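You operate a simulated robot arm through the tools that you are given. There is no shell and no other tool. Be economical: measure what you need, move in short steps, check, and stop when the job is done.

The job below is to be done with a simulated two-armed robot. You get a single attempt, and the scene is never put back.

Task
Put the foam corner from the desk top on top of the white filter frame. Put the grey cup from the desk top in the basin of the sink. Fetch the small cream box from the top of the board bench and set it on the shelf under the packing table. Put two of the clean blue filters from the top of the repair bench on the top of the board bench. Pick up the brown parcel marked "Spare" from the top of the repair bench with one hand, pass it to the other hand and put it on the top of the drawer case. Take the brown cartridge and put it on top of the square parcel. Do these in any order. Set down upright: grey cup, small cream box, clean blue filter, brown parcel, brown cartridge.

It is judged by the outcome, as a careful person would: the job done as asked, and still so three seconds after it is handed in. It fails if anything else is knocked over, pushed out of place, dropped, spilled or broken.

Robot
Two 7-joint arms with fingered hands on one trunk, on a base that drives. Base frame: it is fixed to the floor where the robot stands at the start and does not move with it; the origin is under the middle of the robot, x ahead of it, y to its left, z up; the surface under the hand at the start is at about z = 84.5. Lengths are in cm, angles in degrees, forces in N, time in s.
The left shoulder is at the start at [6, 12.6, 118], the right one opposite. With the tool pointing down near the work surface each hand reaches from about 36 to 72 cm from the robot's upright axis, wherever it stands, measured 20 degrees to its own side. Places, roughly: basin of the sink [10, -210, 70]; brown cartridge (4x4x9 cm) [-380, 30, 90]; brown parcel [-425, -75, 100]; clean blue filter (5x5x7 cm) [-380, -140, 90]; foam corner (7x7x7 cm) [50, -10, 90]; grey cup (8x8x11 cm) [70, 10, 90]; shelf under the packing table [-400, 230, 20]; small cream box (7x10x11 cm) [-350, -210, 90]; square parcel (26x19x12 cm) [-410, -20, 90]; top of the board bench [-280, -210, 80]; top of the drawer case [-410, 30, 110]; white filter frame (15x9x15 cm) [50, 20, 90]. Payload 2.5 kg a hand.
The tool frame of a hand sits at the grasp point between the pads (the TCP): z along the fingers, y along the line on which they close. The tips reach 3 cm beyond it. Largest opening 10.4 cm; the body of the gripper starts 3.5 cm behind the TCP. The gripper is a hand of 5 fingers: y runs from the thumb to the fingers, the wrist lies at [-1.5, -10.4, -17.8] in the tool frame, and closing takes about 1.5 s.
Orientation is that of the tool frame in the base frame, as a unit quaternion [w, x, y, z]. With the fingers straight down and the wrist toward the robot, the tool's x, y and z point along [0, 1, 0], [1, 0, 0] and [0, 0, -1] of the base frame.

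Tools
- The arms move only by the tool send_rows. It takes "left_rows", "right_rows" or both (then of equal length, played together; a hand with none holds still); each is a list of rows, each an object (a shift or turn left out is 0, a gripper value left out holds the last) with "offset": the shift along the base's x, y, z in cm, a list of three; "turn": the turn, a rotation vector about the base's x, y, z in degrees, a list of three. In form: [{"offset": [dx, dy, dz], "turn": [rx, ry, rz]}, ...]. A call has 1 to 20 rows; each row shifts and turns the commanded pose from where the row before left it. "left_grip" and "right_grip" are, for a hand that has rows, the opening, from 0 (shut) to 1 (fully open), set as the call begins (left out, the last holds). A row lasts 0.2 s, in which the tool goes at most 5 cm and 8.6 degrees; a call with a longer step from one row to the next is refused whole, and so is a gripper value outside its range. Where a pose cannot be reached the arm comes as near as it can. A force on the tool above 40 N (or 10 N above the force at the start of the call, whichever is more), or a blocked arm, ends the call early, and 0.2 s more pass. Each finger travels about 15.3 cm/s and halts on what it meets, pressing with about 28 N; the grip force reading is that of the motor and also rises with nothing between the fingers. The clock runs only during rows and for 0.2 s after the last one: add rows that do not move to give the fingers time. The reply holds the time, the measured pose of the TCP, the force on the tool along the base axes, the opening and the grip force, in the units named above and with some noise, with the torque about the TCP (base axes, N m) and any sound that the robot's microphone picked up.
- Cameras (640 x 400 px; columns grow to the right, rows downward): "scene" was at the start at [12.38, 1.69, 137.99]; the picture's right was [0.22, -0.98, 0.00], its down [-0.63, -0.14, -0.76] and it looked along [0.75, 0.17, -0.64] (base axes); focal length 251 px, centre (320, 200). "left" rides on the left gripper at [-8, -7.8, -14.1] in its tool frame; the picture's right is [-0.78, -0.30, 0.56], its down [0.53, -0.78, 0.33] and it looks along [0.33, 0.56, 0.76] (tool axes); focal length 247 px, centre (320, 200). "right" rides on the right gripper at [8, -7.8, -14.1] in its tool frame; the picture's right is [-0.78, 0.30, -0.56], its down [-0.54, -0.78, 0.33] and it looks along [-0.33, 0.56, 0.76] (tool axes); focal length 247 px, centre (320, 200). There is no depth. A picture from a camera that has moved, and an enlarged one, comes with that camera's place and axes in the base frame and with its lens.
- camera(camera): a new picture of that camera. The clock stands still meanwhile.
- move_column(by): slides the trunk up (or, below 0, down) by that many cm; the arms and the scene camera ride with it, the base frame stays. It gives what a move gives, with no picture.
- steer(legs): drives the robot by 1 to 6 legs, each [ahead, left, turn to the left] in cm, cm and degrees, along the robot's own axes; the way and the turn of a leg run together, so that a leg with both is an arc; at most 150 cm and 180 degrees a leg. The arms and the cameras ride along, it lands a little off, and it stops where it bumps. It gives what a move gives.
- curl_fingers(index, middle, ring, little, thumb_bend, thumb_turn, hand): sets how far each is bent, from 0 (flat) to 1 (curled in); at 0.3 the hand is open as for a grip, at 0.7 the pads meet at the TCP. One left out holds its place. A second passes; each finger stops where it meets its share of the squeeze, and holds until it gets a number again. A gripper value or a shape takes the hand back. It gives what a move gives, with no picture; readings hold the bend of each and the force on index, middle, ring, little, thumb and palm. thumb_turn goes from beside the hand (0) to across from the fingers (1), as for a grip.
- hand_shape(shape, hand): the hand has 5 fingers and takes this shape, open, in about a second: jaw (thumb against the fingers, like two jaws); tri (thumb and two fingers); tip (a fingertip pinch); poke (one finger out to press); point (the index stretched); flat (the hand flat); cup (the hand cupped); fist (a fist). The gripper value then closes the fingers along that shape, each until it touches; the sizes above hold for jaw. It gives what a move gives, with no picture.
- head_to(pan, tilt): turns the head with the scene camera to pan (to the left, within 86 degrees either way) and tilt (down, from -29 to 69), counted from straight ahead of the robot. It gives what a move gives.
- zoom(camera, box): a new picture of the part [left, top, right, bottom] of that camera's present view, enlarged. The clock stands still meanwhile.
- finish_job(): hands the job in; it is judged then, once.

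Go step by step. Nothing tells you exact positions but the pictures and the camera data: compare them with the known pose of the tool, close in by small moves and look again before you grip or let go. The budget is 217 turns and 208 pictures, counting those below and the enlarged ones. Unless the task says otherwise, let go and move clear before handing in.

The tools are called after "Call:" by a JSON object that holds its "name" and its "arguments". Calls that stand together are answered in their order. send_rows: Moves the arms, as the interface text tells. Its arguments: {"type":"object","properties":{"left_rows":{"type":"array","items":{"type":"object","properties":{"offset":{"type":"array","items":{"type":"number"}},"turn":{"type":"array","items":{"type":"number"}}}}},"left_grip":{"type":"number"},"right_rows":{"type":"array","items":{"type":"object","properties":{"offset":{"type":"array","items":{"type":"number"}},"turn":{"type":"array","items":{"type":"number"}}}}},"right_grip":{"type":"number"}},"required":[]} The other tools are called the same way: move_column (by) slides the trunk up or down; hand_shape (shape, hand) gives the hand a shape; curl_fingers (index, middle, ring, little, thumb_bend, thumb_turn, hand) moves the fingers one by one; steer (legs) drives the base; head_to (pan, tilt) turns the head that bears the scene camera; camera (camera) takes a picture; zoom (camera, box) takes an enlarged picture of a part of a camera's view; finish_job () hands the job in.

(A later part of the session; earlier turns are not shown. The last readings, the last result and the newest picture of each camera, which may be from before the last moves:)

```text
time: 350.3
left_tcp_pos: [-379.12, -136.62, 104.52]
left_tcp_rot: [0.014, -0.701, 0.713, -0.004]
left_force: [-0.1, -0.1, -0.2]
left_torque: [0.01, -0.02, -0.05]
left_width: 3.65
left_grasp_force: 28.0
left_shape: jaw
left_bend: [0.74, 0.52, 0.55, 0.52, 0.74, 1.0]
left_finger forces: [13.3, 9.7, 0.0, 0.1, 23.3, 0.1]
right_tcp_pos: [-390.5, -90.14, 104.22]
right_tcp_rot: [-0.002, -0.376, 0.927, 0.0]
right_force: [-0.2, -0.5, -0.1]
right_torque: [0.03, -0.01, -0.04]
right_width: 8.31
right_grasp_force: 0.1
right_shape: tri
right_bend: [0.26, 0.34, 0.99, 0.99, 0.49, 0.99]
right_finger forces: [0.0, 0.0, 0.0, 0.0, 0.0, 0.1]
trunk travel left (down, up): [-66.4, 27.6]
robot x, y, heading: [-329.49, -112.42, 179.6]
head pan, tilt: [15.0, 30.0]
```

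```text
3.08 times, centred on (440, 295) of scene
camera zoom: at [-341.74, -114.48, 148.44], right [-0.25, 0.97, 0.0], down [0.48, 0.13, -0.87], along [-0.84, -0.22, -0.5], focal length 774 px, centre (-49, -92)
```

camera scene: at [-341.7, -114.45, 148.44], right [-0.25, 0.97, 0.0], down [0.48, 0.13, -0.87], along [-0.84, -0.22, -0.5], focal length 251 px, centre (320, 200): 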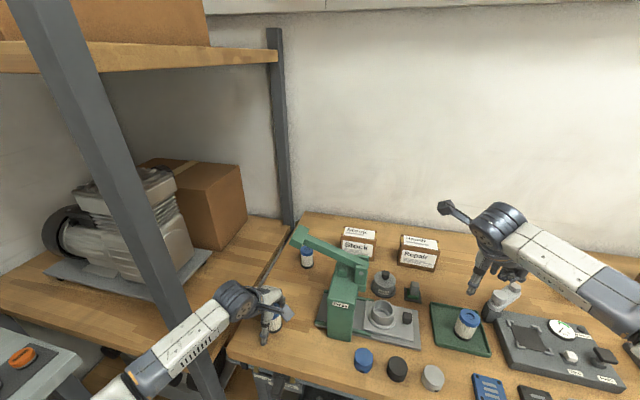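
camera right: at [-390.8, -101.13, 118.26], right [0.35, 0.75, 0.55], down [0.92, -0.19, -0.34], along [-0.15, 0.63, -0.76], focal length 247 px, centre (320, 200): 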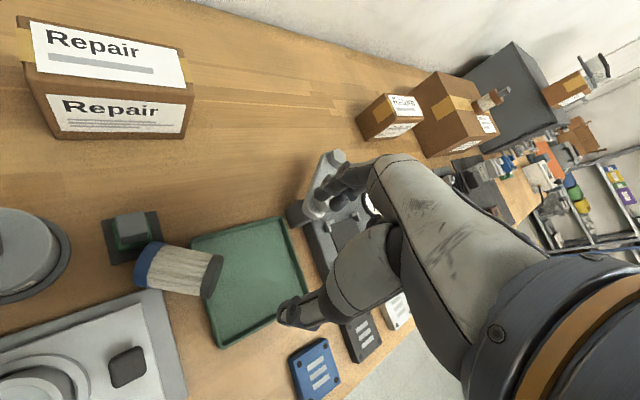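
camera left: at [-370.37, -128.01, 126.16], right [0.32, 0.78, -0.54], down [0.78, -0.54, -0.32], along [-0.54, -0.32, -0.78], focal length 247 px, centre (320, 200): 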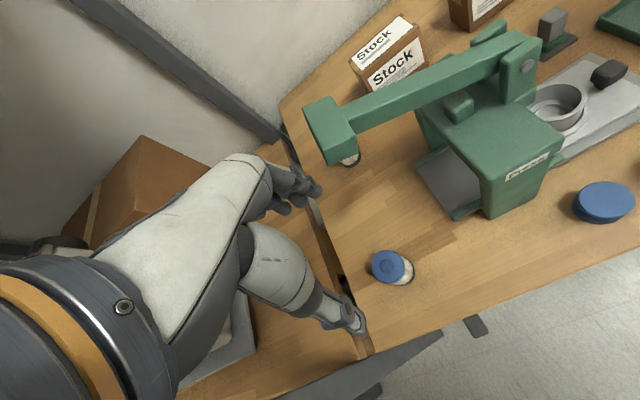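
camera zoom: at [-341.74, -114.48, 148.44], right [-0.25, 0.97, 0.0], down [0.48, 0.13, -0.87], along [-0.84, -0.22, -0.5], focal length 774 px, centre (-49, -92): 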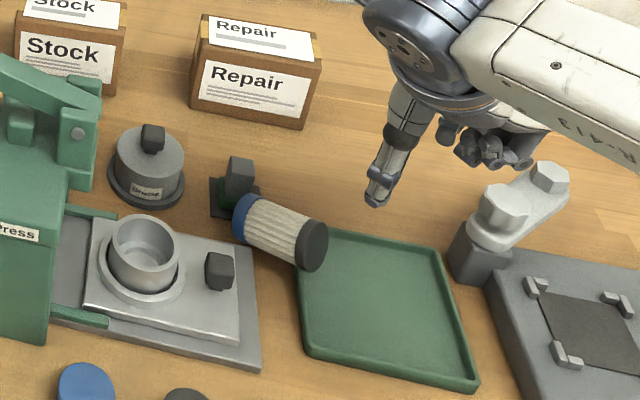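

The filter lies with its cap toward (-395,-100). I can pick it up from above across its body and set it upright later by rotating the hand sideways. First, align over it with a matching yaw.

Call:
{"name": "send_rows", "arguments": {"right_rows": [{"offset": [-1, -2.5, 0], "turn": [0, 0, 8]}, {"offset": [-1, -2.5, 0], "turn": [0, 0, 8]}, {"offset": [-0.9, -2.5, -1]}, {}, {}], "right_grip": 0.7}}

Call:
{"name": "zoom", "arguments": {"camera": "right", "box": [140, 140, 400, 380]}}

Call:
{"name": "zoom", "arguments": {"camera": "scene", "box": [360, 210, 500, 320]}}

```text
time: 351.5
left_tcp_pos: [-379.03, -136.64, 104.47]
left_tcp_rot: [0.013, -0.702, 0.712, -0.003]
left_force: [-0.3, 0.2, -1.1]
left_torque: [-0.02, 0.01, -0.02]
left_width: 3.64
left_grasp_force: 27.8
left_shape: jaw
left_bend: [0.74, 0.52, 0.55, 0.52, 0.74, 1.0]
left_finger forces: [13.2, 9.8, 0.0, 0.1, 23.3, 0.0]
right_tcp_pos: [-393.21, -97.66, 103.02]
right_tcp_rot: [-0.002, -0.502, 0.865, -0.001]
right_force: [0.0, 0.3, -0.1]
right_torque: [-0.01, -0.01, 0.0]
right_width: 7.32
right_grasp_force: 0.0
right_shape: tri
right_bend: [0.27, 0.37, 0.99, 0.99, 0.58, 0.99]
right_finger forces: [0.1, 0.0, 0.1, 0.0, 0.1, 0.1]
trunk travel left (down, up): [-66.4, 27.6]
robot x, y, heading: [-328.95, -112.24, 179.4]
head pan, tilt: [15.0, 30.0]
```

```text
1.67 times, centred on (270, 260) of right
camera zoom: at [-390.51, -108.3, 117.06], right [0.13, 0.82, 0.55], down [0.94, 0.08, -0.34], along [-0.32, 0.56, -0.76], focal length 412 px, centre (403, 100)
```

zoom: 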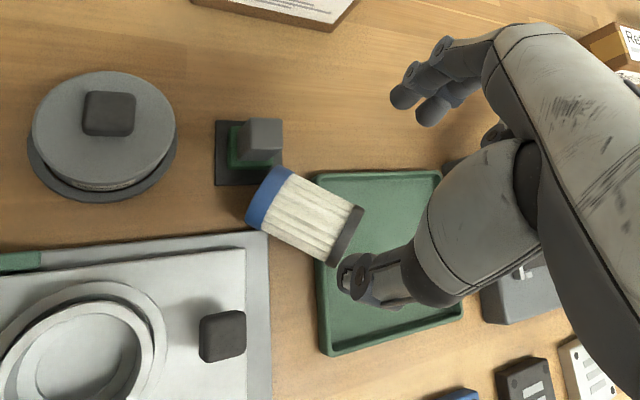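

```text
3.64 times, centred on (430, 265) of scene
camera zoom: at [-341.71, -114.47, 148.44], right [-0.25, 0.97, 0.0], down [0.48, 0.13, -0.87], along [-0.84, -0.22, -0.5], focal length 914 px, centre (-80, -36)
```

zoom: 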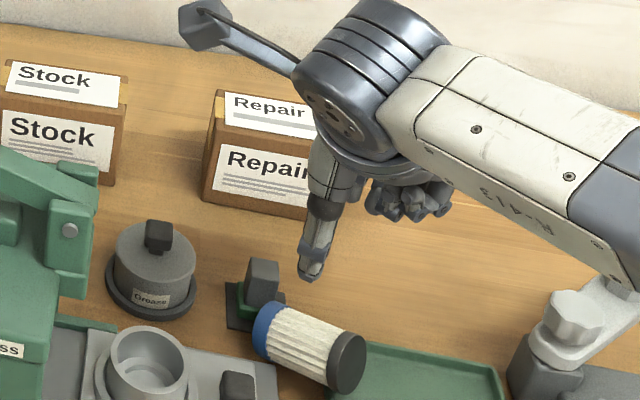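

The filter's centre is (-393,-97). The tray corner is under the finger side, so I'll stop with the tips just above its rim (TCP z≈90.5) and close on the equator.

Call:
{"name": "send_rows", "arguments": {"right_rows": [{"offset": [0.2, 0.5, -3.5]}, {"offset": [0, 0, -4]}, {"offset": [0, 0, -3]}, {"offset": [0, 0, -2]}, {}]}}

Call:
{"name": "send_rows", "arguments": {"right_rows": [{}, {}, {}, {}, {}, {}], "right_grip": 0}}

Call:
{"name": "zoom", "arguments": {"camera": "right", "box": [140, 140, 400, 380]}}

```text
time: 352.7
left_tcp_pos: [-379.07, -136.69, 104.62]
left_tcp_rot: [0.014, -0.701, 0.713, -0.003]
left_force: [-0.1, -0.1, 0.0]
left_torque: [-0.01, 0.01, 0.04]
left_width: 3.62
left_grasp_force: 28.0
left_shape: jaw
left_bend: [0.74, 0.52, 0.55, 0.52, 0.74, 1.0]
left_finger forces: [13.2, 9.7, 0.0, 0.0, 23.3, 0.0]
right_tcp_pos: [-393.3, -97.08, 90.45]
right_tcp_rot: [-0.002, -0.502, 0.865, -0.001]
right_force: [0.1, 0.5, 0.3]
right_torque: [0.01, -0.02, -0.03]
right_width: 7.32
right_grasp_force: 0.0
right_shape: tri
right_bend: [0.27, 0.37, 0.99, 0.99, 0.58, 0.99]
right_finger forces: [0.1, 0.1, 0.1, 0.0, 0.1, 0.0]
trunk travel left (down, up): [-66.4, 27.6]
robot x, y, heading: [-328.68, -112.29, 179.4]
head pan, tilt: [15.0, 30.0]
```

```text
time: 354.1
left_tcp_pos: [-379.11, -136.63, 104.57]
left_tcp_rot: [0.012, -0.701, 0.713, -0.005]
left_force: [0.4, -0.5, 0.0]
left_torque: [0.0, -0.01, -0.01]
left_width: 3.64
left_grasp_force: 28.0
left_shape: jaw
left_bend: [0.74, 0.52, 0.55, 0.52, 0.74, 1.0]
left_finger forces: [13.2, 9.7, 0.1, 0.0, 23.4, 0.0]
right_tcp_pos: [-393.18, -96.86, 90.55]
right_tcp_rot: [-0.003, -0.501, 0.865, -0.001]
right_force: [-14.1, 4.9, 3.4]
right_torque: [0.25, 0.55, 0.23]
right_width: 3.57
right_grasp_force: 27.4
right_shape: tri
right_bend: [0.74, 0.4, 1.0, 1.0, 0.77, 1.0]
right_finger forces: [19.5, 15.4, 0.0, 0.0, 20.7, 0.0]
trunk travel left (down, up): [-66.4, 27.6]
robot x, y, heading: [-329.01, -111.86, 179.6]
head pan, tilt: [15.0, 30.0]
```

```text
1.67 times, centred on (270, 260) of right
camera zoom: at [-390.51, -107.6, 104.62], right [0.13, 0.82, 0.55], down [0.94, 0.08, -0.34], along [-0.32, 0.56, -0.76], focal length 412 px, centre (403, 100)
```

zoom: 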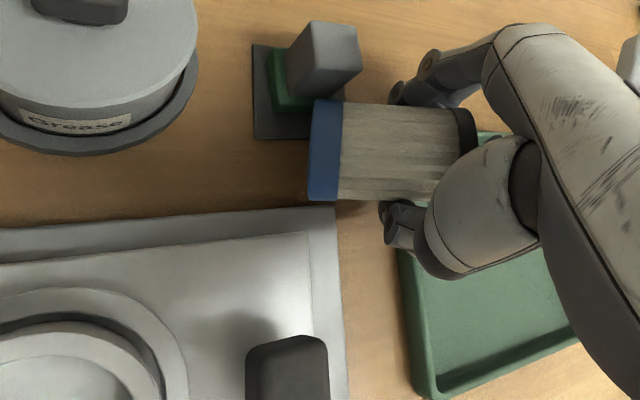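

The filter is gripped. Lift it gently and check the tray and stand.

Call:
{"name": "send_rows", "arguments": {"right_rows": [{"offset": [0, 0, 1]}, {"offset": [0, 0, 2]}, {"offset": [0, 0, 4]}, {"offset": [0, 0, 4]}, {"offset": [0, 0, 4]}, {}]}}

Call:
{"name": "zoom", "arguments": {"camera": "scene", "box": [340, 190, 540, 360]}}

```text
time: 355.5
left_tcp_pos: [-378.99, -136.68, 104.5]
left_tcp_rot: [0.014, -0.701, 0.713, -0.004]
left_force: [0.8, 0.1, -0.1]
left_torque: [0.0, 0.02, 0.03]
left_width: 3.64
left_grasp_force: 27.9
left_shape: jaw
left_bend: [0.74, 0.52, 0.55, 0.52, 0.74, 1.0]
left_finger forces: [13.1, 9.7, 0.0, 0.0, 23.5, 0.0]
right_tcp_pos: [-393.15, -96.93, 105.53]
right_tcp_rot: [-0.002, -0.5, 0.866, -0.002]
right_force: [-0.2, 0.3, -0.3]
right_torque: [0.01, 0.0, 0.0]
right_width: 2.82
right_grasp_force: 27.8
right_shape: tri
right_bend: [0.75, 0.54, 1.0, 1.0, 0.81, 1.0]
right_finger forces: [19.6, 0.0, 0.1, 0.0, 19.2, 0.1]
trunk travel left (down, up): [-66.4, 27.6]
robot x, y, heading: [-329.34, -111.75, 179.3]
head pan, tilt: [15.0, 30.0]
```

```text
2.35 times, centred on (440, 275) of scene
camera zoom: at [-341.73, -114.43, 148.44], right [-0.25, 0.97, 0.0], down [0.48, 0.13, -0.87], along [-0.84, -0.22, -0.5], focal length 592 px, centre (38, 24)
```

zoom: 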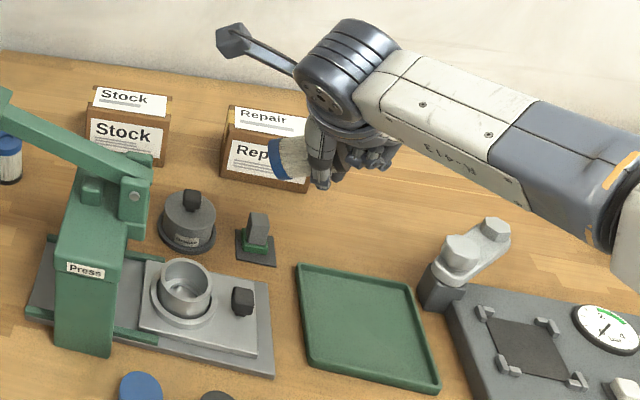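

The filter is up and the tray and stand are unmoved. Pull back, leave the bench, and turn to face the board bench.

Call:
{"name": "send_rows", "arguments": {"right_rows": [{"offset": [3.5, 0, 1]}, {"offset": [3.5, 0, 1]}, {"offset": [3.5, 0, 1]}, {"offset": [3.5, 0, 1]}, {"offset": [3.5, 0, 1]}, {}], "left_rows": [{"offset": [2, 1, 2]}, {"offset": [2, 1, 2]}, {"offset": [2, 1, 2]}, {"offset": [2, 1, 2]}, {"offset": [2, 1, 2]}, {}]}}

Call:
{"name": "steer", "arguments": {"legs": [[-33, 0, 0]]}}

Call:
{"name": "steer", "arguments": {"legs": [[0, 0, 90]]}}

Call:
{"name": "head_to", "arguments": {"pan": 0, "tilt": 35}}

Call:
{"name": "camera", "arguments": {"camera": "scene"}}

```text
time: 356.9
left_tcp_pos: [-369.02, -131.68, 114.48]
left_tcp_rot: [0.013, -0.701, 0.713, -0.004]
left_force: [-0.3, 0.3, -0.5]
left_torque: [0.0, 0.03, -0.02]
left_width: 3.63
left_grasp_force: 27.6
left_shape: jaw
left_bend: [0.74, 0.52, 0.55, 0.52, 0.74, 1.0]
left_finger forces: [13.2, 9.9, 0.0, 0.0, 23.3, 0.1]
right_tcp_pos: [-375.6, -97.03, 110.58]
right_tcp_rot: [-0.001, -0.501, 0.866, -0.002]
right_force: [-0.9, -0.4, -0.5]
right_torque: [0.05, 0.01, -0.02]
right_width: 2.85
right_grasp_force: 28.0
right_shape: tri
right_bend: [0.75, 0.54, 1.0, 1.0, 0.81, 1.0]
right_finger forces: [19.5, 0.0, 0.0, 0.0, 18.9, 0.0]
trunk travel left (down, up): [-66.4, 27.6]
robot x, y, heading: [-328.96, -112.11, 179.5]
head pan, tilt: [15.0, 30.0]
```

```text
time: 359.1
left_tcp_pos: [-336.14, -131.74, 114.51]
left_tcp_rot: [0.012, -0.7, 0.714, -0.004]
left_force: [1.0, -0.1, 0.2]
left_torque: [0.03, 0.02, 0.01]
left_width: 3.62
left_grasp_force: 28.5
left_shape: jaw
left_bend: [0.74, 0.52, 0.55, 0.52, 0.74, 1.0]
left_finger forces: [13.2, 9.8, 0.1, 0.0, 23.2, 0.0]
right_tcp_pos: [-342.49, -97.25, 110.54]
right_tcp_rot: [-0.003, -0.5, 0.866, -0.001]
right_force: [0.3, -0.7, -0.9]
right_torque: [0.02, 0.02, 0.02]
right_width: 2.82
right_grasp_force: 27.9
right_shape: tri
right_bend: [0.75, 0.54, 1.0, 1.0, 0.81, 1.0]
right_finger forces: [19.6, 0.0, 0.0, 0.0, 18.8, 0.1]
trunk travel left (down, up): [-66.4, 27.6]
robot x, y, heading: [-295.79, -112.6, 179.4]
head pan, tilt: [15.0, 30.0]
```

```text
time: 363.3
left_tcp_pos: [-275.84, -152.15, 114.53]
left_tcp_rot: [-0.012, 1.0, 0.002, -0.006]
left_force: [0.3, -0.2, -0.3]
left_torque: [-0.01, -0.01, 0.0]
left_width: 3.61
left_grasp_force: 28.1
left_shape: jaw
left_bend: [0.74, 0.52, 0.55, 0.52, 0.75, 1.0]
left_finger forces: [13.2, 9.8, 0.0, 0.1, 23.0, 0.0]
right_tcp_pos: [-310.28, -159.24, 110.62]
right_tcp_rot: [0.001, 0.969, -0.249, 0.002]
right_force: [0.0, -0.1, -0.8]
right_torque: [0.03, 0.02, -0.01]
right_width: 2.84
right_grasp_force: 27.7
right_shape: tri
right_bend: [0.75, 0.54, 1.0, 1.0, 0.81, 1.0]
right_finger forces: [18.2, 0.0, 0.1, 0.0, 17.3, 0.0]
trunk travel left (down, up): [-66.4, 27.6]
robot x, y, heading: [-296.21, -112.66, -89.4]
head pan, tilt: [15.0, 30.0]
```

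```text
time: 364.1
left_tcp_pos: [-275.78, -152.1, 114.55]
left_tcp_rot: [-0.012, 1.0, 0.002, -0.007]
left_force: [-0.3, 0.5, -0.1]
left_torque: [0.01, 0.01, 0.0]
left_width: 3.62
left_grasp_force: 28.3
left_shape: jaw
left_bend: [0.74, 0.52, 0.55, 0.52, 0.75, 1.0]
left_finger forces: [13.2, 9.8, 0.1, 0.1, 23.0, 0.0]
right_tcp_pos: [-310.15, -159.22, 110.56]
right_tcp_rot: [0.001, 0.969, -0.248, 0.002]
right_force: [0.3, -0.2, -0.1]
right_torque: [-0.02, 0.02, -0.01]
right_width: 2.84
right_grasp_force: 28.3
right_shape: tri
right_bend: [0.75, 0.54, 1.0, 1.0, 0.81, 1.0]
right_finger forces: [18.1, 0.0, 0.0, 0.1, 17.4, 0.0]
trunk travel left (down, up): [-66.4, 27.6]
robot x, y, heading: [-295.93, -112.57, -89.5]
head pan, tilt: [0.0, 35.0]
```

```text
34 pictures are left
camera scene: at [-295.87, -125.36, 147.67], right [-1.0, -0.01, 0.0], down [-0.01, 0.57, -0.82], along [0.01, -0.82, -0.57], focal length 251 px, centre (320, 200)
```

scene: 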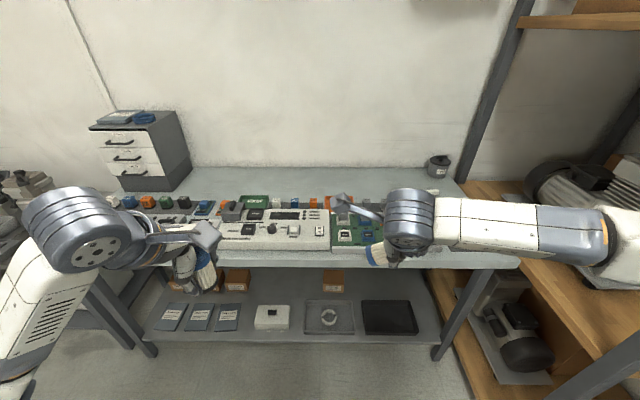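

I'll place the left hand's filter first on the free strip behind the boards (y≈-221). Turn to heading -140 and approach so the left shoulder leads.

Call:
{"name": "steer", "arguments": {"legs": [[0, 0, -50]]}}

Call:
{"name": "steer", "arguments": {"legs": [[26, 25, 0]]}}

Call:
{"name": "head_to", "arguments": {"pan": 45, "tilt": 38}}

Call:
{"name": "camera", "arguments": {"camera": "scene"}}

```text
time: 366.8
left_tcp_pos: [-313.15, -153.61, 114.58]
left_tcp_rot: [-0.014, 0.909, -0.417, -0.002]
left_force: [0.4, 0.2, -0.7]
left_torque: [-0.02, 0.03, 0.05]
left_width: 3.61
left_grasp_force: 28.1
left_shape: jaw
left_bend: [0.74, 0.52, 0.55, 0.52, 0.75, 1.0]
left_finger forces: [13.2, 9.9, 0.0, 0.0, 22.9, 0.0]
right_tcp_pos: [-340.84, -131.99, 110.49]
right_tcp_rot: [0.002, 0.776, -0.631, 0.002]
right_force: [-0.3, 0.2, 0.0]
right_torque: [-0.01, 0.02, 0.02]
right_width: 2.82
right_grasp_force: 27.4
right_shape: tri
right_bend: [0.75, 0.54, 1.0, 1.0, 0.81, 1.0]
right_finger forces: [17.6, 0.0, 0.0, 0.1, 16.9, 0.1]
trunk travel left (down, up): [-66.4, 27.6]
robot x, y, heading: [-295.92, -112.28, -139.0]
head pan, tilt: [0.0, 35.0]
```

```text
time: 369.1
left_tcp_pos: [-315.65, -189.89, 114.45]
left_tcp_rot: [-0.015, 0.91, -0.414, -0.001]
left_force: [0.8, -0.6, 0.2]
left_torque: [-0.02, -0.01, 0.02]
left_width: 3.6
left_grasp_force: 28.0
left_shape: jaw
left_bend: [0.74, 0.52, 0.55, 0.52, 0.75, 1.0]
left_finger forces: [13.1, 9.9, 0.0, 0.0, 22.9, 0.0]
right_tcp_pos: [-343.63, -168.65, 110.56]
right_tcp_rot: [0.001, 0.778, -0.628, 0.002]
right_force: [-0.1, 0.5, -0.1]
right_torque: [0.03, 0.0, -0.03]
right_width: 2.88
right_grasp_force: 28.6
right_shape: tri
right_bend: [0.75, 0.54, 1.0, 1.0, 0.81, 1.0]
right_finger forces: [17.6, 0.0, 0.1, 0.0, 16.8, 0.0]
trunk travel left (down, up): [-66.4, 27.6]
robot x, y, heading: [-298.79, -148.65, -138.4]
head pan, tilt: [0.0, 35.0]
```

```text
time: 370.2
left_tcp_pos: [-315.76, -189.89, 114.58]
left_tcp_rot: [-0.014, 0.91, -0.414, -0.001]
left_force: [0.4, -0.1, -0.8]
left_torque: [0.0, 0.01, -0.01]
left_width: 3.62
left_grasp_force: 28.1
left_shape: jaw
left_bend: [0.74, 0.52, 0.55, 0.52, 0.75, 1.0]
left_finger forces: [13.1, 9.8, 0.0, 0.0, 22.8, 0.1]
right_tcp_pos: [-343.51, -168.57, 110.64]
right_tcp_rot: [0.002, 0.777, -0.63, 0.002]
right_force: [0.2, -0.5, -0.6]
right_torque: [-0.01, 0.02, 0.0]
right_width: 2.83
right_grasp_force: 28.5
right_shape: tri
right_bend: [0.75, 0.54, 1.0, 1.0, 0.81, 1.0]
right_finger forces: [17.6, 0.0, 0.0, 0.1, 16.8, 0.0]
trunk travel left (down, up): [-66.4, 27.6]
robot x, y, heading: [-299.05, -148.56, -138.7]
head pan, tilt: [45.0, 38.0]
```

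```text
33 pictures are left
camera scene: at [-302.45, -159.95, 147.21], right [-1.0, 0.06, 0.0], down [0.04, 0.61, -0.79], along [-0.05, -0.79, -0.62], focal length 251 px, centre (320, 200)
```

scene: 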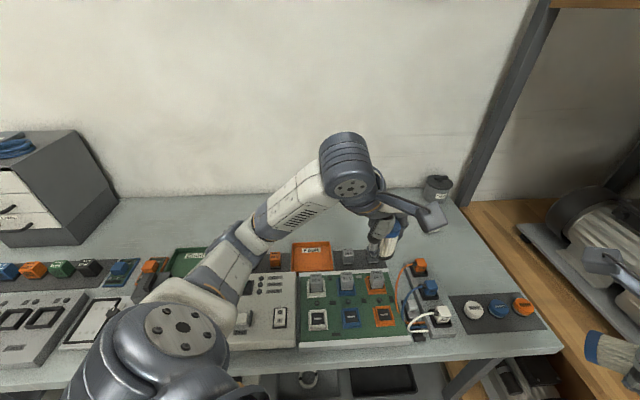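

The strip behind the orange tray (y -215 to -242) is free. Extend the left hand over (-303,-221).

Call:
{"name": "send_rows", "arguments": {"left_rows": [{"offset": [1.6, -3.9, 0], "turn": [0, 0, 4]}, {"offset": [1.6, -3.9, 0], "turn": [0, 0, 4]}, {"offset": [1.6, -3.9, 0], "turn": [0, 0, 4]}, {"offset": [1.6, -3.9, 0], "turn": [0, 0, 4]}, {"offset": [1.6, -3.9, 0], "turn": [0, 0, 4]}, {"offset": [1.6, -3.9, 0], "turn": [0, 0, 4]}, {"offset": [1.6, -3.9, 0], "turn": [0, 0, 4]}, {"offset": [1.6, -3.9, 0], "turn": [0, 0, 4]}, {}]}}

Call:
{"name": "camera", "arguments": {"camera": "left"}}

```text
time: 372.2
left_tcp_pos: [-302.91, -221.03, 114.71]
left_tcp_rot: [-0.012, 0.989, -0.147, -0.004]
left_force: [0.6, -0.4, 0.4]
left_torque: [-0.01, 0.01, 0.0]
left_width: 3.6
left_grasp_force: 28.3
left_shape: jaw
left_bend: [0.74, 0.52, 0.55, 0.52, 0.75, 1.0]
left_finger forces: [13.4, 9.9, 0.1, 0.0, 22.8, 0.1]
right_tcp_pos: [-343.57, -168.56, 110.55]
right_tcp_rot: [0.001, 0.778, -0.629, 0.002]
right_force: [-0.2, -0.4, -0.3]
right_torque: [0.02, 0.01, 0.01]
right_width: 2.84
right_grasp_force: 28.0
right_shape: tri
right_bend: [0.75, 0.54, 1.0, 1.0, 0.81, 1.0]
right_finger forces: [17.6, 0.0, 0.1, 0.1, 16.8, 0.0]
trunk travel left (down, up): [-66.4, 27.6]
robot x, y, heading: [-299.24, -148.6, -138.7]
head pan, tilt: [45.0, 38.0]
```

```text
32 pictures are left
camera left: at [-308.15, -211.59, 129.01], right [-0.66, 0.52, -0.54], down [0.74, 0.6, -0.32], along [0.15, -0.61, -0.78], focal length 247 px, centre (320, 200)
```

left: 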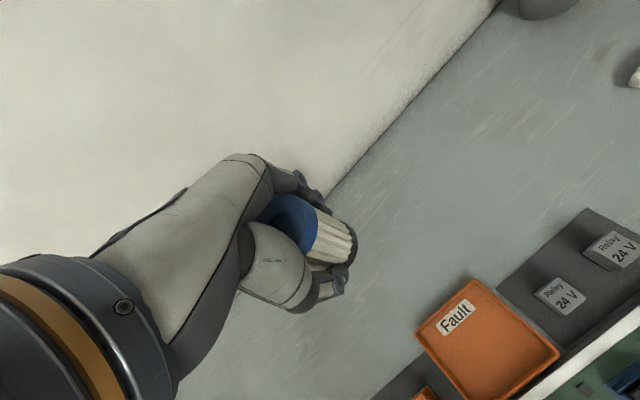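

Clear bench below. Lower with the trunk by 22, then by small steps to contact.

Call:
{"name": "move_column", "arguments": {"by": -20}}

Call:
{"name": "send_rows", "arguments": {"left_rows": [{"offset": [0, 0, -2]}, {"offset": [0, 0, -1.5]}, {"offset": [0, 0, -0.6]}, {"offset": [0, 0, -0.4]}, {}]}}

Call:
{"name": "camera", "arguments": {"camera": "left"}}

```text
time: 374.4
left_tcp_pos: [-302.87, -221.21, 94.7]
left_tcp_rot: [-0.013, 0.989, -0.147, -0.005]
left_force: [-0.6, -0.8, 0.3]
left_torque: [-0.01, -0.01, -0.01]
left_width: 3.61
left_grasp_force: 28.2
left_shape: jaw
left_bend: [0.74, 0.52, 0.55, 0.52, 0.75, 1.0]
left_finger forces: [13.2, 9.8, 0.0, 0.0, 22.8, 0.1]
right_tcp_pos: [-343.62, -168.47, 90.56]
right_tcp_rot: [0.002, 0.778, -0.628, 0.001]
right_force: [-0.3, 0.4, -0.4]
right_torque: [0.03, 0.01, 0.0]
right_width: 2.86
right_grasp_force: 28.2
right_shape: tri
right_bend: [0.75, 0.54, 1.0, 1.0, 0.81, 1.0]
right_finger forces: [17.5, 0.0, 0.1, 0.0, 16.8, 0.1]
trunk travel left (down, up): [-46.4, 47.6]
robot x, y, heading: [-299.22, -148.56, -138.6]
head pan, tilt: [45.0, 38.0]
```

```text
time: 375.6
left_tcp_pos: [-302.85, -221.1, 90.18]
left_tcp_rot: [-0.013, 0.989, -0.147, -0.005]
left_force: [-0.7, -0.4, -0.8]
left_torque: [0.01, -0.01, -0.01]
left_width: 3.6
left_grasp_force: 27.9
left_shape: jaw
left_bend: [0.74, 0.52, 0.55, 0.52, 0.75, 1.0]
left_finger forces: [13.2, 9.9, 0.0, 0.0, 22.8, 0.0]
right_tcp_pos: [-343.63, -168.49, 90.6]
right_tcp_rot: [0.001, 0.777, -0.63, 0.002]
right_force: [0.1, -0.4, -0.5]
right_torque: [0.01, 0.0, 0.0]
right_width: 2.85
right_grasp_force: 27.9
right_shape: tri
right_bend: [0.75, 0.54, 1.0, 1.0, 0.81, 1.0]
right_finger forces: [17.5, 0.0, 0.0, 0.0, 16.7, 0.0]
trunk travel left (down, up): [-46.4, 47.6]
robot x, y, heading: [-299.15, -148.87, -138.5]
head pan, tilt: [45.0, 38.0]
```

```text
31 pictures are left
camera left: at [-308.14, -211.6, 104.5], right [-0.66, 0.52, -0.54], down [0.74, 0.6, -0.32], along [0.15, -0.61, -0.78], focal length 247 px, centre (320, 200)
```

left: 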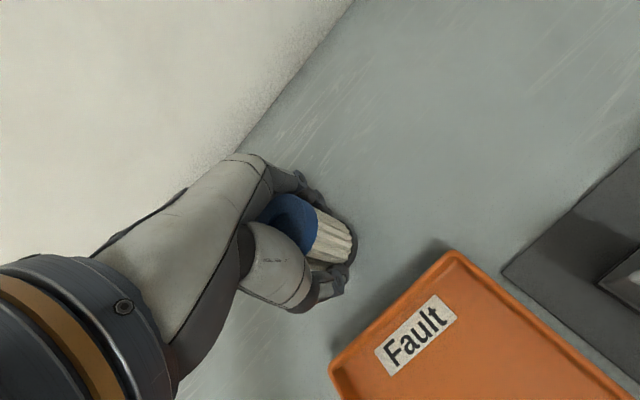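

Near the bench now. A few more small steps until it touches.

Call:
{"name": "send_rows", "arguments": {"left_rows": [{"offset": [0, 0, -0.3]}, {"offset": [0, 0, -0.3]}, {"offset": [0, 0, -0.3]}, {}]}}

```text
time: 376.6
left_tcp_pos: [-302.84, -221.13, 89.36]
left_tcp_rot: [-0.012, 0.989, -0.146, -0.005]
left_force: [0.5, 0.0, -0.9]
left_torque: [-0.01, 0.01, -0.03]
left_width: 3.62
left_grasp_force: 27.8
left_shape: jaw
left_bend: [0.74, 0.52, 0.55, 0.52, 0.75, 1.0]
left_finger forces: [13.3, 9.8, 0.1, 0.0, 22.8, 0.1]
right_tcp_pos: [-343.71, -168.62, 90.49]
right_tcp_rot: [0.002, 0.777, -0.629, 0.002]
right_force: [0.5, 0.5, -1.1]
right_torque: [0.02, -0.04, 0.03]
right_width: 2.84
right_grasp_force: 27.6
right_shape: tri
right_bend: [0.75, 0.54, 1.0, 1.0, 0.81, 1.0]
right_finger forces: [17.6, 0.1, 0.1, 0.1, 16.9, 0.0]
trunk travel left (down, up): [-46.4, 47.6]
robot x, y, heading: [-299.06, -148.39, -138.5]
head pan, tilt: [45.0, 38.0]
```

Call:
{"name": "send_rows", "arguments": {"left_rows": [{"offset": [0, 0, -0.3]}, {"offset": [0, 0, -0.3]}, {"offset": [0, 0, -0.3]}, {}]}}

```text
time: 377.6
left_tcp_pos: [-302.83, -221.04, 88.53]
left_tcp_rot: [-0.011, 0.989, -0.147, -0.005]
left_force: [0.0, -0.3, 2.4]
left_torque: [-0.07, 0.01, 0.0]
left_width: 3.57
left_grasp_force: 28.4
left_shape: jaw
left_bend: [0.74, 0.52, 0.55, 0.52, 0.75, 1.0]
left_finger forces: [13.4, 9.9, 0.1, 0.0, 23.2, 0.0]
right_tcp_pos: [-343.65, -168.61, 90.52]
right_tcp_rot: [0.002, 0.778, -0.629, 0.002]
right_force: [0.4, -0.9, -0.7]
right_torque: [0.04, -0.02, 0.01]
right_width: 2.84
right_grasp_force: 27.9
right_shape: tri
right_bend: [0.75, 0.54, 1.0, 1.0, 0.81, 1.0]
right_finger forces: [17.5, 0.0, 0.0, 0.1, 16.8, 0.1]
trunk travel left (down, up): [-46.4, 47.6]
robot x, y, heading: [-298.92, -148.51, -138.5]
head pan, tilt: [45.0, 38.0]
```

Contact. Open partially and raise with the trunk, then check.

Call:
{"name": "send_rows", "arguments": {"left_rows": [{}, {}, {}, {}, {}], "left_grip": 0.8}}

Call:
{"name": "move_column", "arguments": {"by": 20}}

Call:
{"name": "camera", "arguments": {"camera": "left"}}

```text
time: 378.8
left_tcp_pos: [-302.94, -221.07, 88.26]
left_tcp_rot: [-0.013, 0.989, -0.147, -0.005]
left_force: [-0.7, 0.0, -0.6]
left_torque: [-0.01, -0.01, -0.03]
left_width: 8.32
left_grasp_force: 0.1
left_shape: jaw
left_bend: [0.27, 0.34, 0.32, 0.33, 0.5, 0.99]
left_finger forces: [0.1, 0.0, 0.0, 0.0, 0.0, 0.1]
right_tcp_pos: [-343.69, -168.58, 90.51]
right_tcp_rot: [0.002, 0.778, -0.629, 0.002]
right_force: [0.3, 0.5, -1.0]
right_torque: [0.03, 0.01, -0.02]
right_width: 2.85
right_grasp_force: 27.5
right_shape: tri
right_bend: [0.75, 0.54, 1.0, 1.0, 0.81, 1.0]
right_finger forces: [17.5, 0.1, 0.1, 0.0, 16.7, 0.0]
trunk travel left (down, up): [-46.4, 47.6]
robot x, y, heading: [-299.02, -148.3, -138.4]
head pan, tilt: [45.0, 38.0]
```

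```text
time: 380.9
left_tcp_pos: [-302.71, -221.23, 108.51]
left_tcp_rot: [-0.013, 0.989, -0.147, -0.005]
left_force: [0.3, 0.4, 0.6]
left_torque: [0.03, -0.02, 0.03]
left_width: 8.3
left_grasp_force: 0.0
left_shape: jaw
left_bend: [0.27, 0.34, 0.32, 0.33, 0.5, 0.99]
left_finger forces: [0.0, 0.0, 0.1, 0.1, 0.1, 0.0]
right_tcp_pos: [-343.67, -168.65, 110.62]
right_tcp_rot: [0.002, 0.777, -0.629, 0.001]
right_force: [0.5, -0.5, -0.1]
right_torque: [0.0, -0.02, -0.01]
right_width: 2.86
right_grasp_force: 27.6
right_shape: tri
right_bend: [0.75, 0.54, 1.0, 1.0, 0.81, 1.0]
right_finger forces: [17.5, 0.0, 0.0, 0.0, 16.9, 0.1]
trunk travel left (down, up): [-66.4, 27.6]
robot x, y, heading: [-299.06, -148.52, -138.5]
head pan, tilt: [45.0, 38.0]
```

```text
30 pictures are left
camera left: at [-308.15, -211.56, 122.69], right [-0.66, 0.52, -0.54], down [0.74, 0.6, -0.32], along [0.15, -0.61, -0.78], focal length 247 px, centre (320, 200)
```

left: 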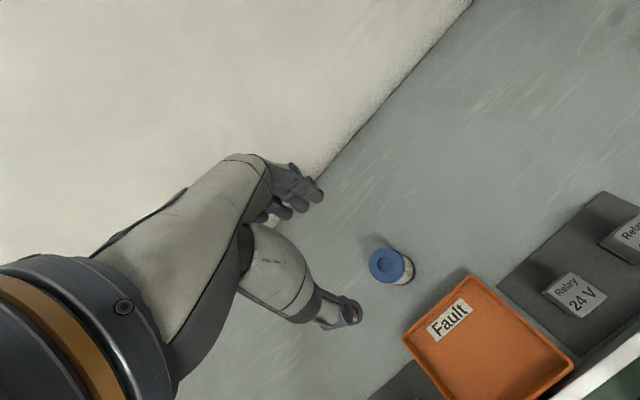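

The first filter stands on the board bench. Retract the left hand and back off to do the filter re-grip in open space.

Call:
{"name": "send_rows", "arguments": {"left_rows": [{"offset": [-1, 3.5, 1]}, {"offset": [-1, 3.9, 1]}, {"offset": [-1, 3.9, 0]}, {"offset": [-1, 3.9, 0]}, {"offset": [-1, 3.9, 0]}, {"offset": [-1, 3.9, 0]}, {"offset": [-1, 3.9, 0]}, {}]}}

Call:
{"name": "steer", "arguments": {"legs": [[-26, -25, 0]]}}

Call:
{"name": "head_to", "arguments": {"pan": 0, "tilt": 45}}

```text
time: 382.7
left_tcp_pos: [-309.96, -194.03, 110.31]
left_tcp_rot: [-0.013, 0.989, -0.147, -0.004]
left_force: [0.4, -0.1, -0.3]
left_torque: [0.03, 0.0, 0.0]
left_width: 8.32
left_grasp_force: 0.1
left_shape: jaw
left_bend: [0.27, 0.34, 0.32, 0.33, 0.5, 0.99]
left_finger forces: [0.0, 0.1, 0.0, 0.0, 0.0, 0.1]
right_tcp_pos: [-343.56, -168.61, 110.54]
right_tcp_rot: [0.002, 0.778, -0.629, 0.002]
right_force: [-0.2, -0.7, -0.8]
right_torque: [0.0, 0.03, 0.0]
right_width: 2.83
right_grasp_force: 27.9
right_shape: tri
right_bend: [0.75, 0.54, 1.0, 1.0, 0.81, 1.0]
right_finger forces: [17.5, 0.0, 0.0, 0.0, 16.8, 0.1]
trunk travel left (down, up): [-66.4, 27.6]
robot x, y, heading: [-299.04, -148.34, -138.6]
head pan, tilt: [45.0, 38.0]
```

```text
time: 385.1
left_tcp_pos: [-307.2, -157.99, 110.34]
left_tcp_rot: [-0.012, 0.989, -0.148, -0.004]
left_force: [-0.4, -0.1, 0.4]
left_torque: [-0.02, 0.01, 0.03]
left_width: 8.3
left_grasp_force: 0.1
left_shape: jaw
left_bend: [0.27, 0.34, 0.32, 0.33, 0.5, 0.99]
left_finger forces: [0.0, 0.1, 0.0, 0.0, 0.0, 0.0]
right_tcp_pos: [-340.67, -132.4, 110.49]
right_tcp_rot: [0.002, 0.778, -0.629, 0.002]
right_force: [-0.3, -0.9, -0.5]
right_torque: [-0.01, 0.01, 0.02]
right_width: 2.84
right_grasp_force: 27.8
right_shape: tri
right_bend: [0.75, 0.54, 1.0, 1.0, 0.81, 1.0]
right_finger forces: [17.5, 0.1, 0.0, 0.0, 16.9, 0.0]
trunk travel left (down, up): [-66.4, 27.6]
robot x, y, heading: [-296.49, -112.37, -138.4]
head pan, tilt: [45.0, 38.0]
```

```text
time: 386.2
left_tcp_pos: [-307.2, -158.14, 110.35]
left_tcp_rot: [-0.013, 0.989, -0.148, -0.005]
left_force: [0.4, 0.9, 0.5]
left_torque: [-0.03, 0.01, 0.01]
left_width: 8.31
left_grasp_force: 0.1
left_shape: jaw
left_bend: [0.27, 0.34, 0.32, 0.33, 0.5, 0.99]
left_finger forces: [0.0, 0.0, 0.1, 0.1, 0.1, 0.0]
right_tcp_pos: [-340.78, -132.6, 110.55]
right_tcp_rot: [0.0, 0.777, -0.629, 0.002]
right_force: [-0.4, -0.5, -1.8]
right_torque: [0.01, -0.02, -0.02]
right_width: 2.82
right_grasp_force: 28.2
right_shape: tri
right_bend: [0.75, 0.54, 1.0, 1.0, 0.81, 1.0]
right_finger forces: [17.4, 0.0, 0.0, 0.0, 16.7, 0.0]
trunk travel left (down, up): [-66.4, 27.6]
robot x, y, heading: [-296.26, -112.16, -138.5]
head pan, tilt: [0.0, 45.0]
```

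Now rotate the right hand forward and then sideways so the filter stands upright (cap up) in the air, while the left gets ready above.

Call:
{"name": "send_rows", "arguments": {"right_rows": [{"offset": [1.6, -0.7, 0], "turn": [0, 0, 7.4]}, {"offset": [1.6, -0.7, 0], "turn": [0, 0, 7.4]}, {"offset": [1.6, -0.7, 0], "turn": [0, 0, 7.4]}, {"offset": [1.5, -0.6, 0], "turn": [0, 0, 7.3]}, {"turn": [-6.14, -5.44, 0]}, {"turn": [-6.14, -5.44, 0]}, {"turn": [-6.14, -5.44, 0]}, {"turn": [-6.14, -5.44, 0]}, {"turn": [-6.14, -5.44, 0]}, {"turn": [-6.14, -5.44, 0]}, {"turn": [-6.14, -5.44, 0]}, {"turn": [-6.14, -5.44, 0]}, {"turn": [-6.14, -5.44, 0]}, {"turn": [-6.14, -5.44, 0]}, {"turn": [-6.14, -5.44, 0]}, {}], "left_rows": [{"offset": [0, 0, 3], "turn": [0, 0, -7.9]}, {"offset": [0, 0, 3], "turn": [0, 0, -7.9]}, {"offset": [0, 0, 3], "turn": [0, 0, -7.9]}, {"offset": [0, 0, 3], "turn": [0, 0, -7.8]}, {}, {}, {}, {}, {}, {}, {}, {}, {}, {}, {}, {}], "left_grip": 0.8}}

Call:
{"name": "camera", "arguments": {"camera": "scene"}}

```text
time: 389.6
left_tcp_pos: [-307.33, -158.1, 122.47]
left_tcp_rot: [-0.013, 0.912, -0.41, -0.001]
left_force: [-0.4, -0.3, 0.6]
left_torque: [0.03, -0.01, -0.01]
left_width: 8.29
left_grasp_force: 0.1
left_shape: jaw
left_bend: [0.27, 0.34, 0.32, 0.33, 0.5, 0.99]
left_finger forces: [0.0, 0.0, 0.1, 0.1, 0.0, 0.0]
right_tcp_pos: [-334.5, -135.21, 110.55]
right_tcp_rot: [0.291, 0.642, -0.289, 0.648]
right_force: [0.1, 0.7, -0.2]
right_torque: [0.0, -0.01, -0.01]
right_width: 2.81
right_grasp_force: 28.2
right_shape: tri
right_bend: [0.75, 0.54, 1.0, 1.0, 0.81, 1.0]
right_finger forces: [17.2, 0.1, 0.1, 0.1, 16.6, 0.0]
trunk travel left (down, up): [-66.4, 27.6]
robot x, y, heading: [-296.5, -112.38, -138.6]
head pan, tilt: [0.0, 45.0]
```

```text
29 pictures are left
camera scene: at [-305.17, -120.66, 146.18], right [-0.66, 0.75, 0.0], down [0.53, 0.47, -0.71], along [-0.53, -0.47, -0.71], focal length 251 px, centre (320, 200)
```

scene: 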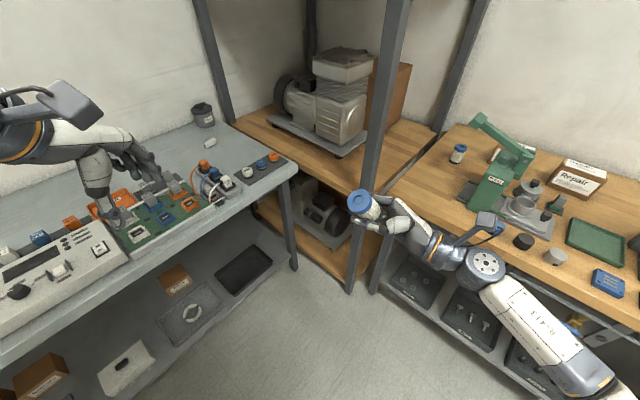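

Call:
{"name": "zoom", "arguments": {"camera": "scene", "box": [310, 160, 450, 280]}}

Call:
{"name": "camera", "arguments": {"camera": "left"}}

```text
3.33 times, centred on (380, 220) of scene
camera zoom: at [-305.17, -120.66, 146.18], right [-0.66, 0.75, 0.0], down [0.53, 0.47, -0.71], along [-0.53, -0.47, -0.71], focal length 838 px, centre (120, 133)
```

zoom: 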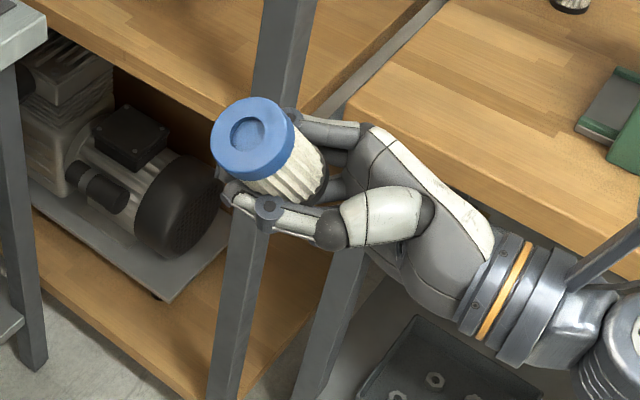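

```text
27 pictures are left
camera left: at [-306.92, -147.13, 136.75], right [-0.29, 0.79, -0.54], down [0.94, 0.12, -0.32], along [-0.19, -0.6, -0.78], focal length 247 px, centre (320, 200)
```

left: 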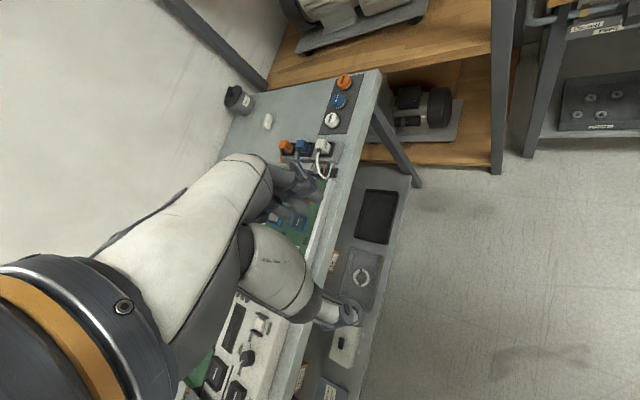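

The filter leans about 40° left in the grip. I'll roll the right hand another 40° to bring it upright, and check.

Call:
{"name": "send_rows", "arguments": {"right_rows": [{"turn": [-6, -5.3, 0]}, {"turn": [-6, -5.3, 0]}, {"turn": [-6, -5.3, 0]}, {"turn": [-6, -5.3, 0]}, {"turn": [-6, -5.3, 0]}, {}]}}

Call:
{"name": "zoom", "arguments": {"camera": "scene", "box": [310, 160, 450, 280]}}

```text
time: 391.0
left_tcp_pos: [-307.29, -158.14, 122.42]
left_tcp_rot: [-0.014, 0.912, -0.411, 0.0]
left_force: [-0.1, 0.2, -0.8]
left_torque: [0.02, 0.02, -0.03]
left_width: 8.3
left_grasp_force: 0.1
left_shape: jaw
left_bend: [0.27, 0.34, 0.32, 0.33, 0.5, 0.99]
left_finger forces: [0.0, 0.0, 0.1, 0.1, 0.0, 0.1]
right_tcp_pos: [-334.38, -135.27, 110.51]
right_tcp_rot: [0.373, 0.381, -0.171, 0.828]
right_force: [-0.3, -0.2, -0.4]
right_torque: [-0.01, -0.03, -0.04]
right_width: 2.82
right_grasp_force: 27.8
right_shape: tri
right_bend: [0.75, 0.54, 1.0, 1.0, 0.81, 1.0]
right_finger forces: [17.2, 0.0, 0.0, 0.1, 16.3, 0.0]
trunk travel left (down, up): [-66.4, 27.6]
robot x, y, heading: [-295.97, -112.64, -138.7]
head pan, tilt: [0.0, 45.0]
```

```text
3.33 times, centred on (380, 220) of scene
camera zoom: at [-305.17, -120.66, 146.18], right [-0.66, 0.75, 0.0], down [0.53, 0.47, -0.71], along [-0.53, -0.47, -0.71], focal length 838 px, centre (120, 133)
```

zoom: 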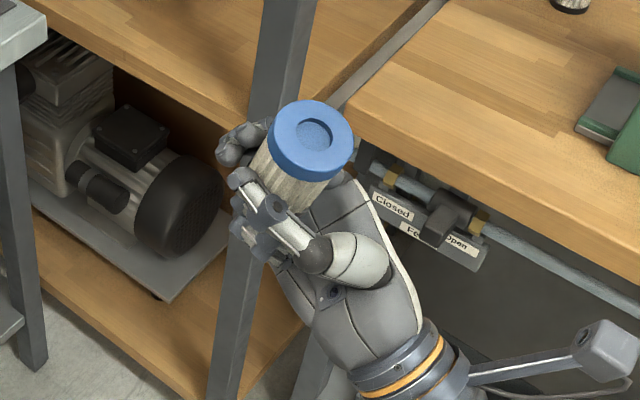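

Slightly over-rotated; turn back 14° and check.

Call:
{"name": "send_rows", "arguments": {"right_rows": [{"turn": [5.25, 4.6, 0]}, {"turn": [5.25, 4.6, 0]}, {}], "left_rows": [{"offset": [-3.5, 1, 0], "turn": [0, 0, -8.3]}, {"offset": [-3.5, 1, 0], "turn": [0, 0, -8.3]}, {"offset": [0, 0, 0], "turn": [0, 0, -8.3]}]}}

Call:
{"name": "zoom", "arguments": {"camera": "scene", "box": [310, 160, 450, 280]}}

```text
time: 391.8
left_tcp_pos: [-314.28, -156.05, 122.45]
left_tcp_rot: [-0.013, 0.801, -0.598, 0.002]
left_force: [0.0, -1.2, 0.3]
left_torque: [-0.01, 0.0, 0.0]
left_width: 8.29
left_grasp_force: 0.0
left_shape: jaw
left_bend: [0.27, 0.34, 0.32, 0.33, 0.5, 0.99]
left_finger forces: [0.0, 0.1, 0.1, 0.0, 0.1, 0.0]
right_tcp_pos: [-334.39, -135.15, 110.54]
right_tcp_rot: [0.348, 0.48, -0.217, 0.776]
right_force: [0.3, 0.3, -1.0]
right_torque: [0.0, -0.01, -0.02]
right_width: 2.85
right_grasp_force: 28.5
right_shape: tri
right_bend: [0.75, 0.54, 1.0, 1.0, 0.81, 1.0]
right_finger forces: [17.3, 0.0, 0.0, 0.0, 16.5, 0.0]
trunk travel left (down, up): [-66.4, 27.6]
robot x, y, heading: [-296.09, -112.75, -138.3]
head pan, tilt: [0.0, 45.0]
```

```text
3.33 times, centred on (380, 220) of scene
camera zoom: at [-305.12, -120.7, 146.18], right [-0.66, 0.75, 0.0], down [0.53, 0.47, -0.71], along [-0.53, -0.47, -0.71], focal length 838 px, centre (120, 133)
```

zoom: 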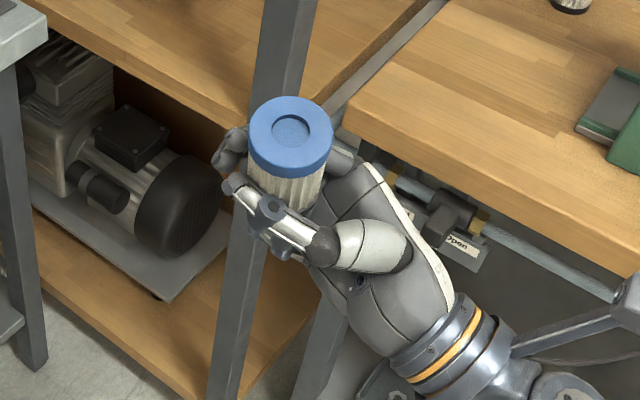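

The filter is upright now: cap top ≈ z 114.3 at about (-335.1,-134.9). Bring the left hand above it.

Call:
{"name": "send_rows", "arguments": {"left_rows": [{"offset": [-3.4, 3.5, 0]}, {"offset": [-3.4, 3.5, 0]}, {"offset": [-3.5, 3.5, 0]}, {"offset": [-3.5, 3.5, 0]}, {"offset": [-3.5, 3.5, 0]}, {"offset": [-3.4, 3.5, 0]}, {}], "left_grip": 0.8}}

Call:
{"name": "camera", "arguments": {"camera": "left"}}

Call:
{"name": "zoom", "arguments": {"camera": "scene", "box": [270, 100, 450, 260]}}

```text
time: 393.4
left_tcp_pos: [-334.89, -135.03, 122.3]
left_tcp_rot: [-0.013, 0.802, -0.597, 0.002]
left_force: [-0.4, 0.6, 0.5]
left_torque: [-0.03, -0.01, 0.01]
left_width: 8.28
left_grasp_force: 0.1
left_shape: jaw
left_bend: [0.27, 0.34, 0.32, 0.33, 0.5, 0.99]
left_finger forces: [0.0, 0.0, 0.0, 0.0, 0.0, 0.0]
right_tcp_pos: [-334.36, -135.33, 110.47]
right_tcp_rot: [0.349, 0.479, -0.217, 0.776]
right_force: [-0.3, -0.1, -0.2]
right_torque: [-0.02, -0.01, 0.0]
right_width: 2.83
right_grasp_force: 27.6
right_shape: tri
right_bend: [0.75, 0.54, 1.0, 1.0, 0.81, 1.0]
right_finger forces: [17.1, 0.0, 0.0, 0.0, 16.4, 0.0]
trunk travel left (down, up): [-66.4, 27.6]
robot x, y, heading: [-296.15, -112.61, -138.4]
head pan, tilt: [0.0, 45.0]
```

```text
24 pictures are left
camera left: at [-330.12, -125.37, 136.57], right [0.07, 0.84, -0.54], down [0.9, -0.28, -0.32], along [-0.42, -0.46, -0.78], focal length 247 px, centre (320, 200)
```

left: 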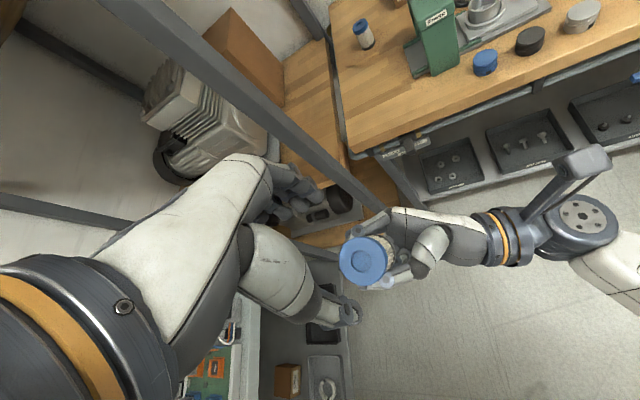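

```text
2.50 times, centred on (360, 180) of scene
camera zoom: at [-305.13, -120.72, 146.18], right [-0.66, 0.75, 0.0], down [0.53, 0.47, -0.71], along [-0.53, -0.47, -0.71], focal length 628 px, centre (220, 250)
```

zoom: 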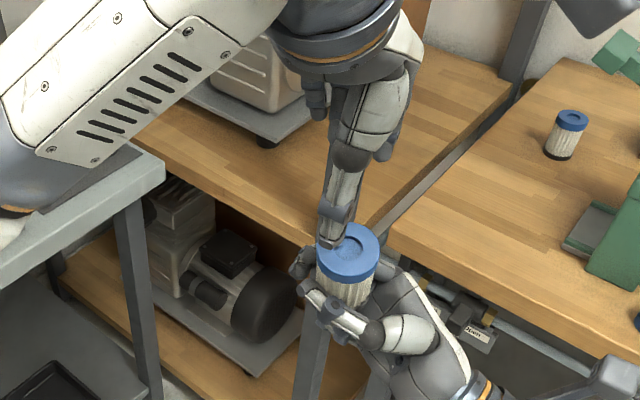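

Aligned within half a centimetre. Adjust and descend to grip the cap.

Call:
{"name": "send_rows", "arguments": {"left_rows": [{"offset": [0.1, 0.5, -2]}, {"offset": [0, 0, -3]}, {"offset": [0, 0, -2]}, {}]}}

Call:
{"name": "zoom", "arguments": {"camera": "scene", "box": [310, 140, 430, 250]}}

```text
time: 394.4
left_tcp_pos: [-334.88, -134.43, 115.25]
left_tcp_rot: [-0.013, 0.802, -0.598, 0.001]
left_force: [-0.6, -0.1, -0.2]
left_torque: [0.01, 0.03, -0.01]
left_width: 8.33
left_grasp_force: 0.0
left_shape: jaw
left_bend: [0.27, 0.34, 0.32, 0.33, 0.5, 0.99]
left_finger forces: [0.0, 0.1, 0.0, 0.1, 0.0, 0.1]
right_tcp_pos: [-334.56, -135.13, 110.39]
right_tcp_rot: [0.35, 0.479, -0.216, 0.776]
right_force: [0.1, -0.3, -0.3]
right_torque: [0.0, -0.02, 0.0]
right_width: 2.84
right_grasp_force: 27.7
right_shape: tri
right_bend: [0.75, 0.54, 1.0, 1.0, 0.81, 1.0]
right_finger forces: [17.1, 0.0, 0.0, 0.0, 16.4, 0.0]
trunk travel left (down, up): [-66.4, 27.6]
robot x, y, heading: [-295.93, -112.42, -138.5]
head pan, tilt: [0.0, 45.0]
```

```text
3.64 times, centred on (370, 195) of scene
camera zoom: at [-305.16, -120.67, 146.18], right [-0.66, 0.75, 0.0], down [0.53, 0.47, -0.71], along [-0.53, -0.47, -0.71], focal length 914 px, centre (138, 218)
```

zoom: 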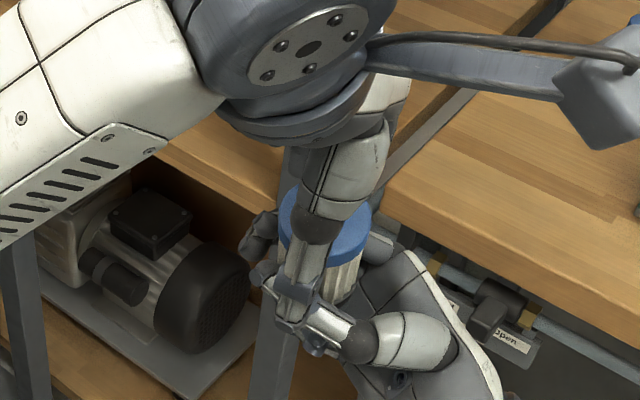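

No contact so far and the cap is between the left thumb and fingers. Close the left hand.

Call:
{"name": "send_rows", "arguments": {"left_rows": [{}, {}, {}, {}, {}, {}], "left_grip": 0}}

Call:
{"name": "camera", "arguments": {"camera": "left"}}

```text
time: 395.8
left_tcp_pos: [-334.77, -134.44, 115.44]
left_tcp_rot: [-0.014, 0.802, -0.598, 0.002]
left_force: [1.8, 1.8, -0.4]
left_torque: [0.03, 0.0, 0.03]
left_width: 3.93
left_grasp_force: 27.9
left_shape: jaw
left_bend: [0.74, 0.48, 0.53, 0.48, 0.74, 1.0]
left_finger forces: [13.0, 7.3, 0.1, 0.0, 23.6, 0.1]
right_tcp_pos: [-334.49, -135.35, 110.47]
right_tcp_rot: [0.35, 0.48, -0.216, 0.775]
right_force: [-1.3, -2.9, -1.1]
right_torque: [0.1, -0.09, -0.02]
right_width: 2.87
right_grasp_force: 28.0
right_shape: tri
right_bend: [0.75, 0.54, 1.0, 1.0, 0.81, 1.0]
right_finger forces: [19.5, 0.0, 0.0, 0.0, 16.0, 0.0]
trunk travel left (down, up): [-66.4, 27.6]
robot x, y, heading: [-296.35, -112.44, -138.5]
head pan, tilt: [0.0, 45.0]
```

```text
21 pictures are left
camera left: at [-329.94, -124.64, 129.66], right [0.07, 0.84, -0.54], down [0.9, -0.28, -0.32], along [-0.42, -0.46, -0.78], focal length 247 px, centre (320, 200)
```

left: 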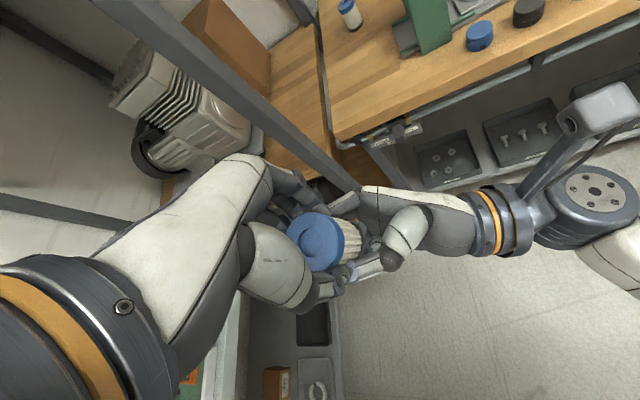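

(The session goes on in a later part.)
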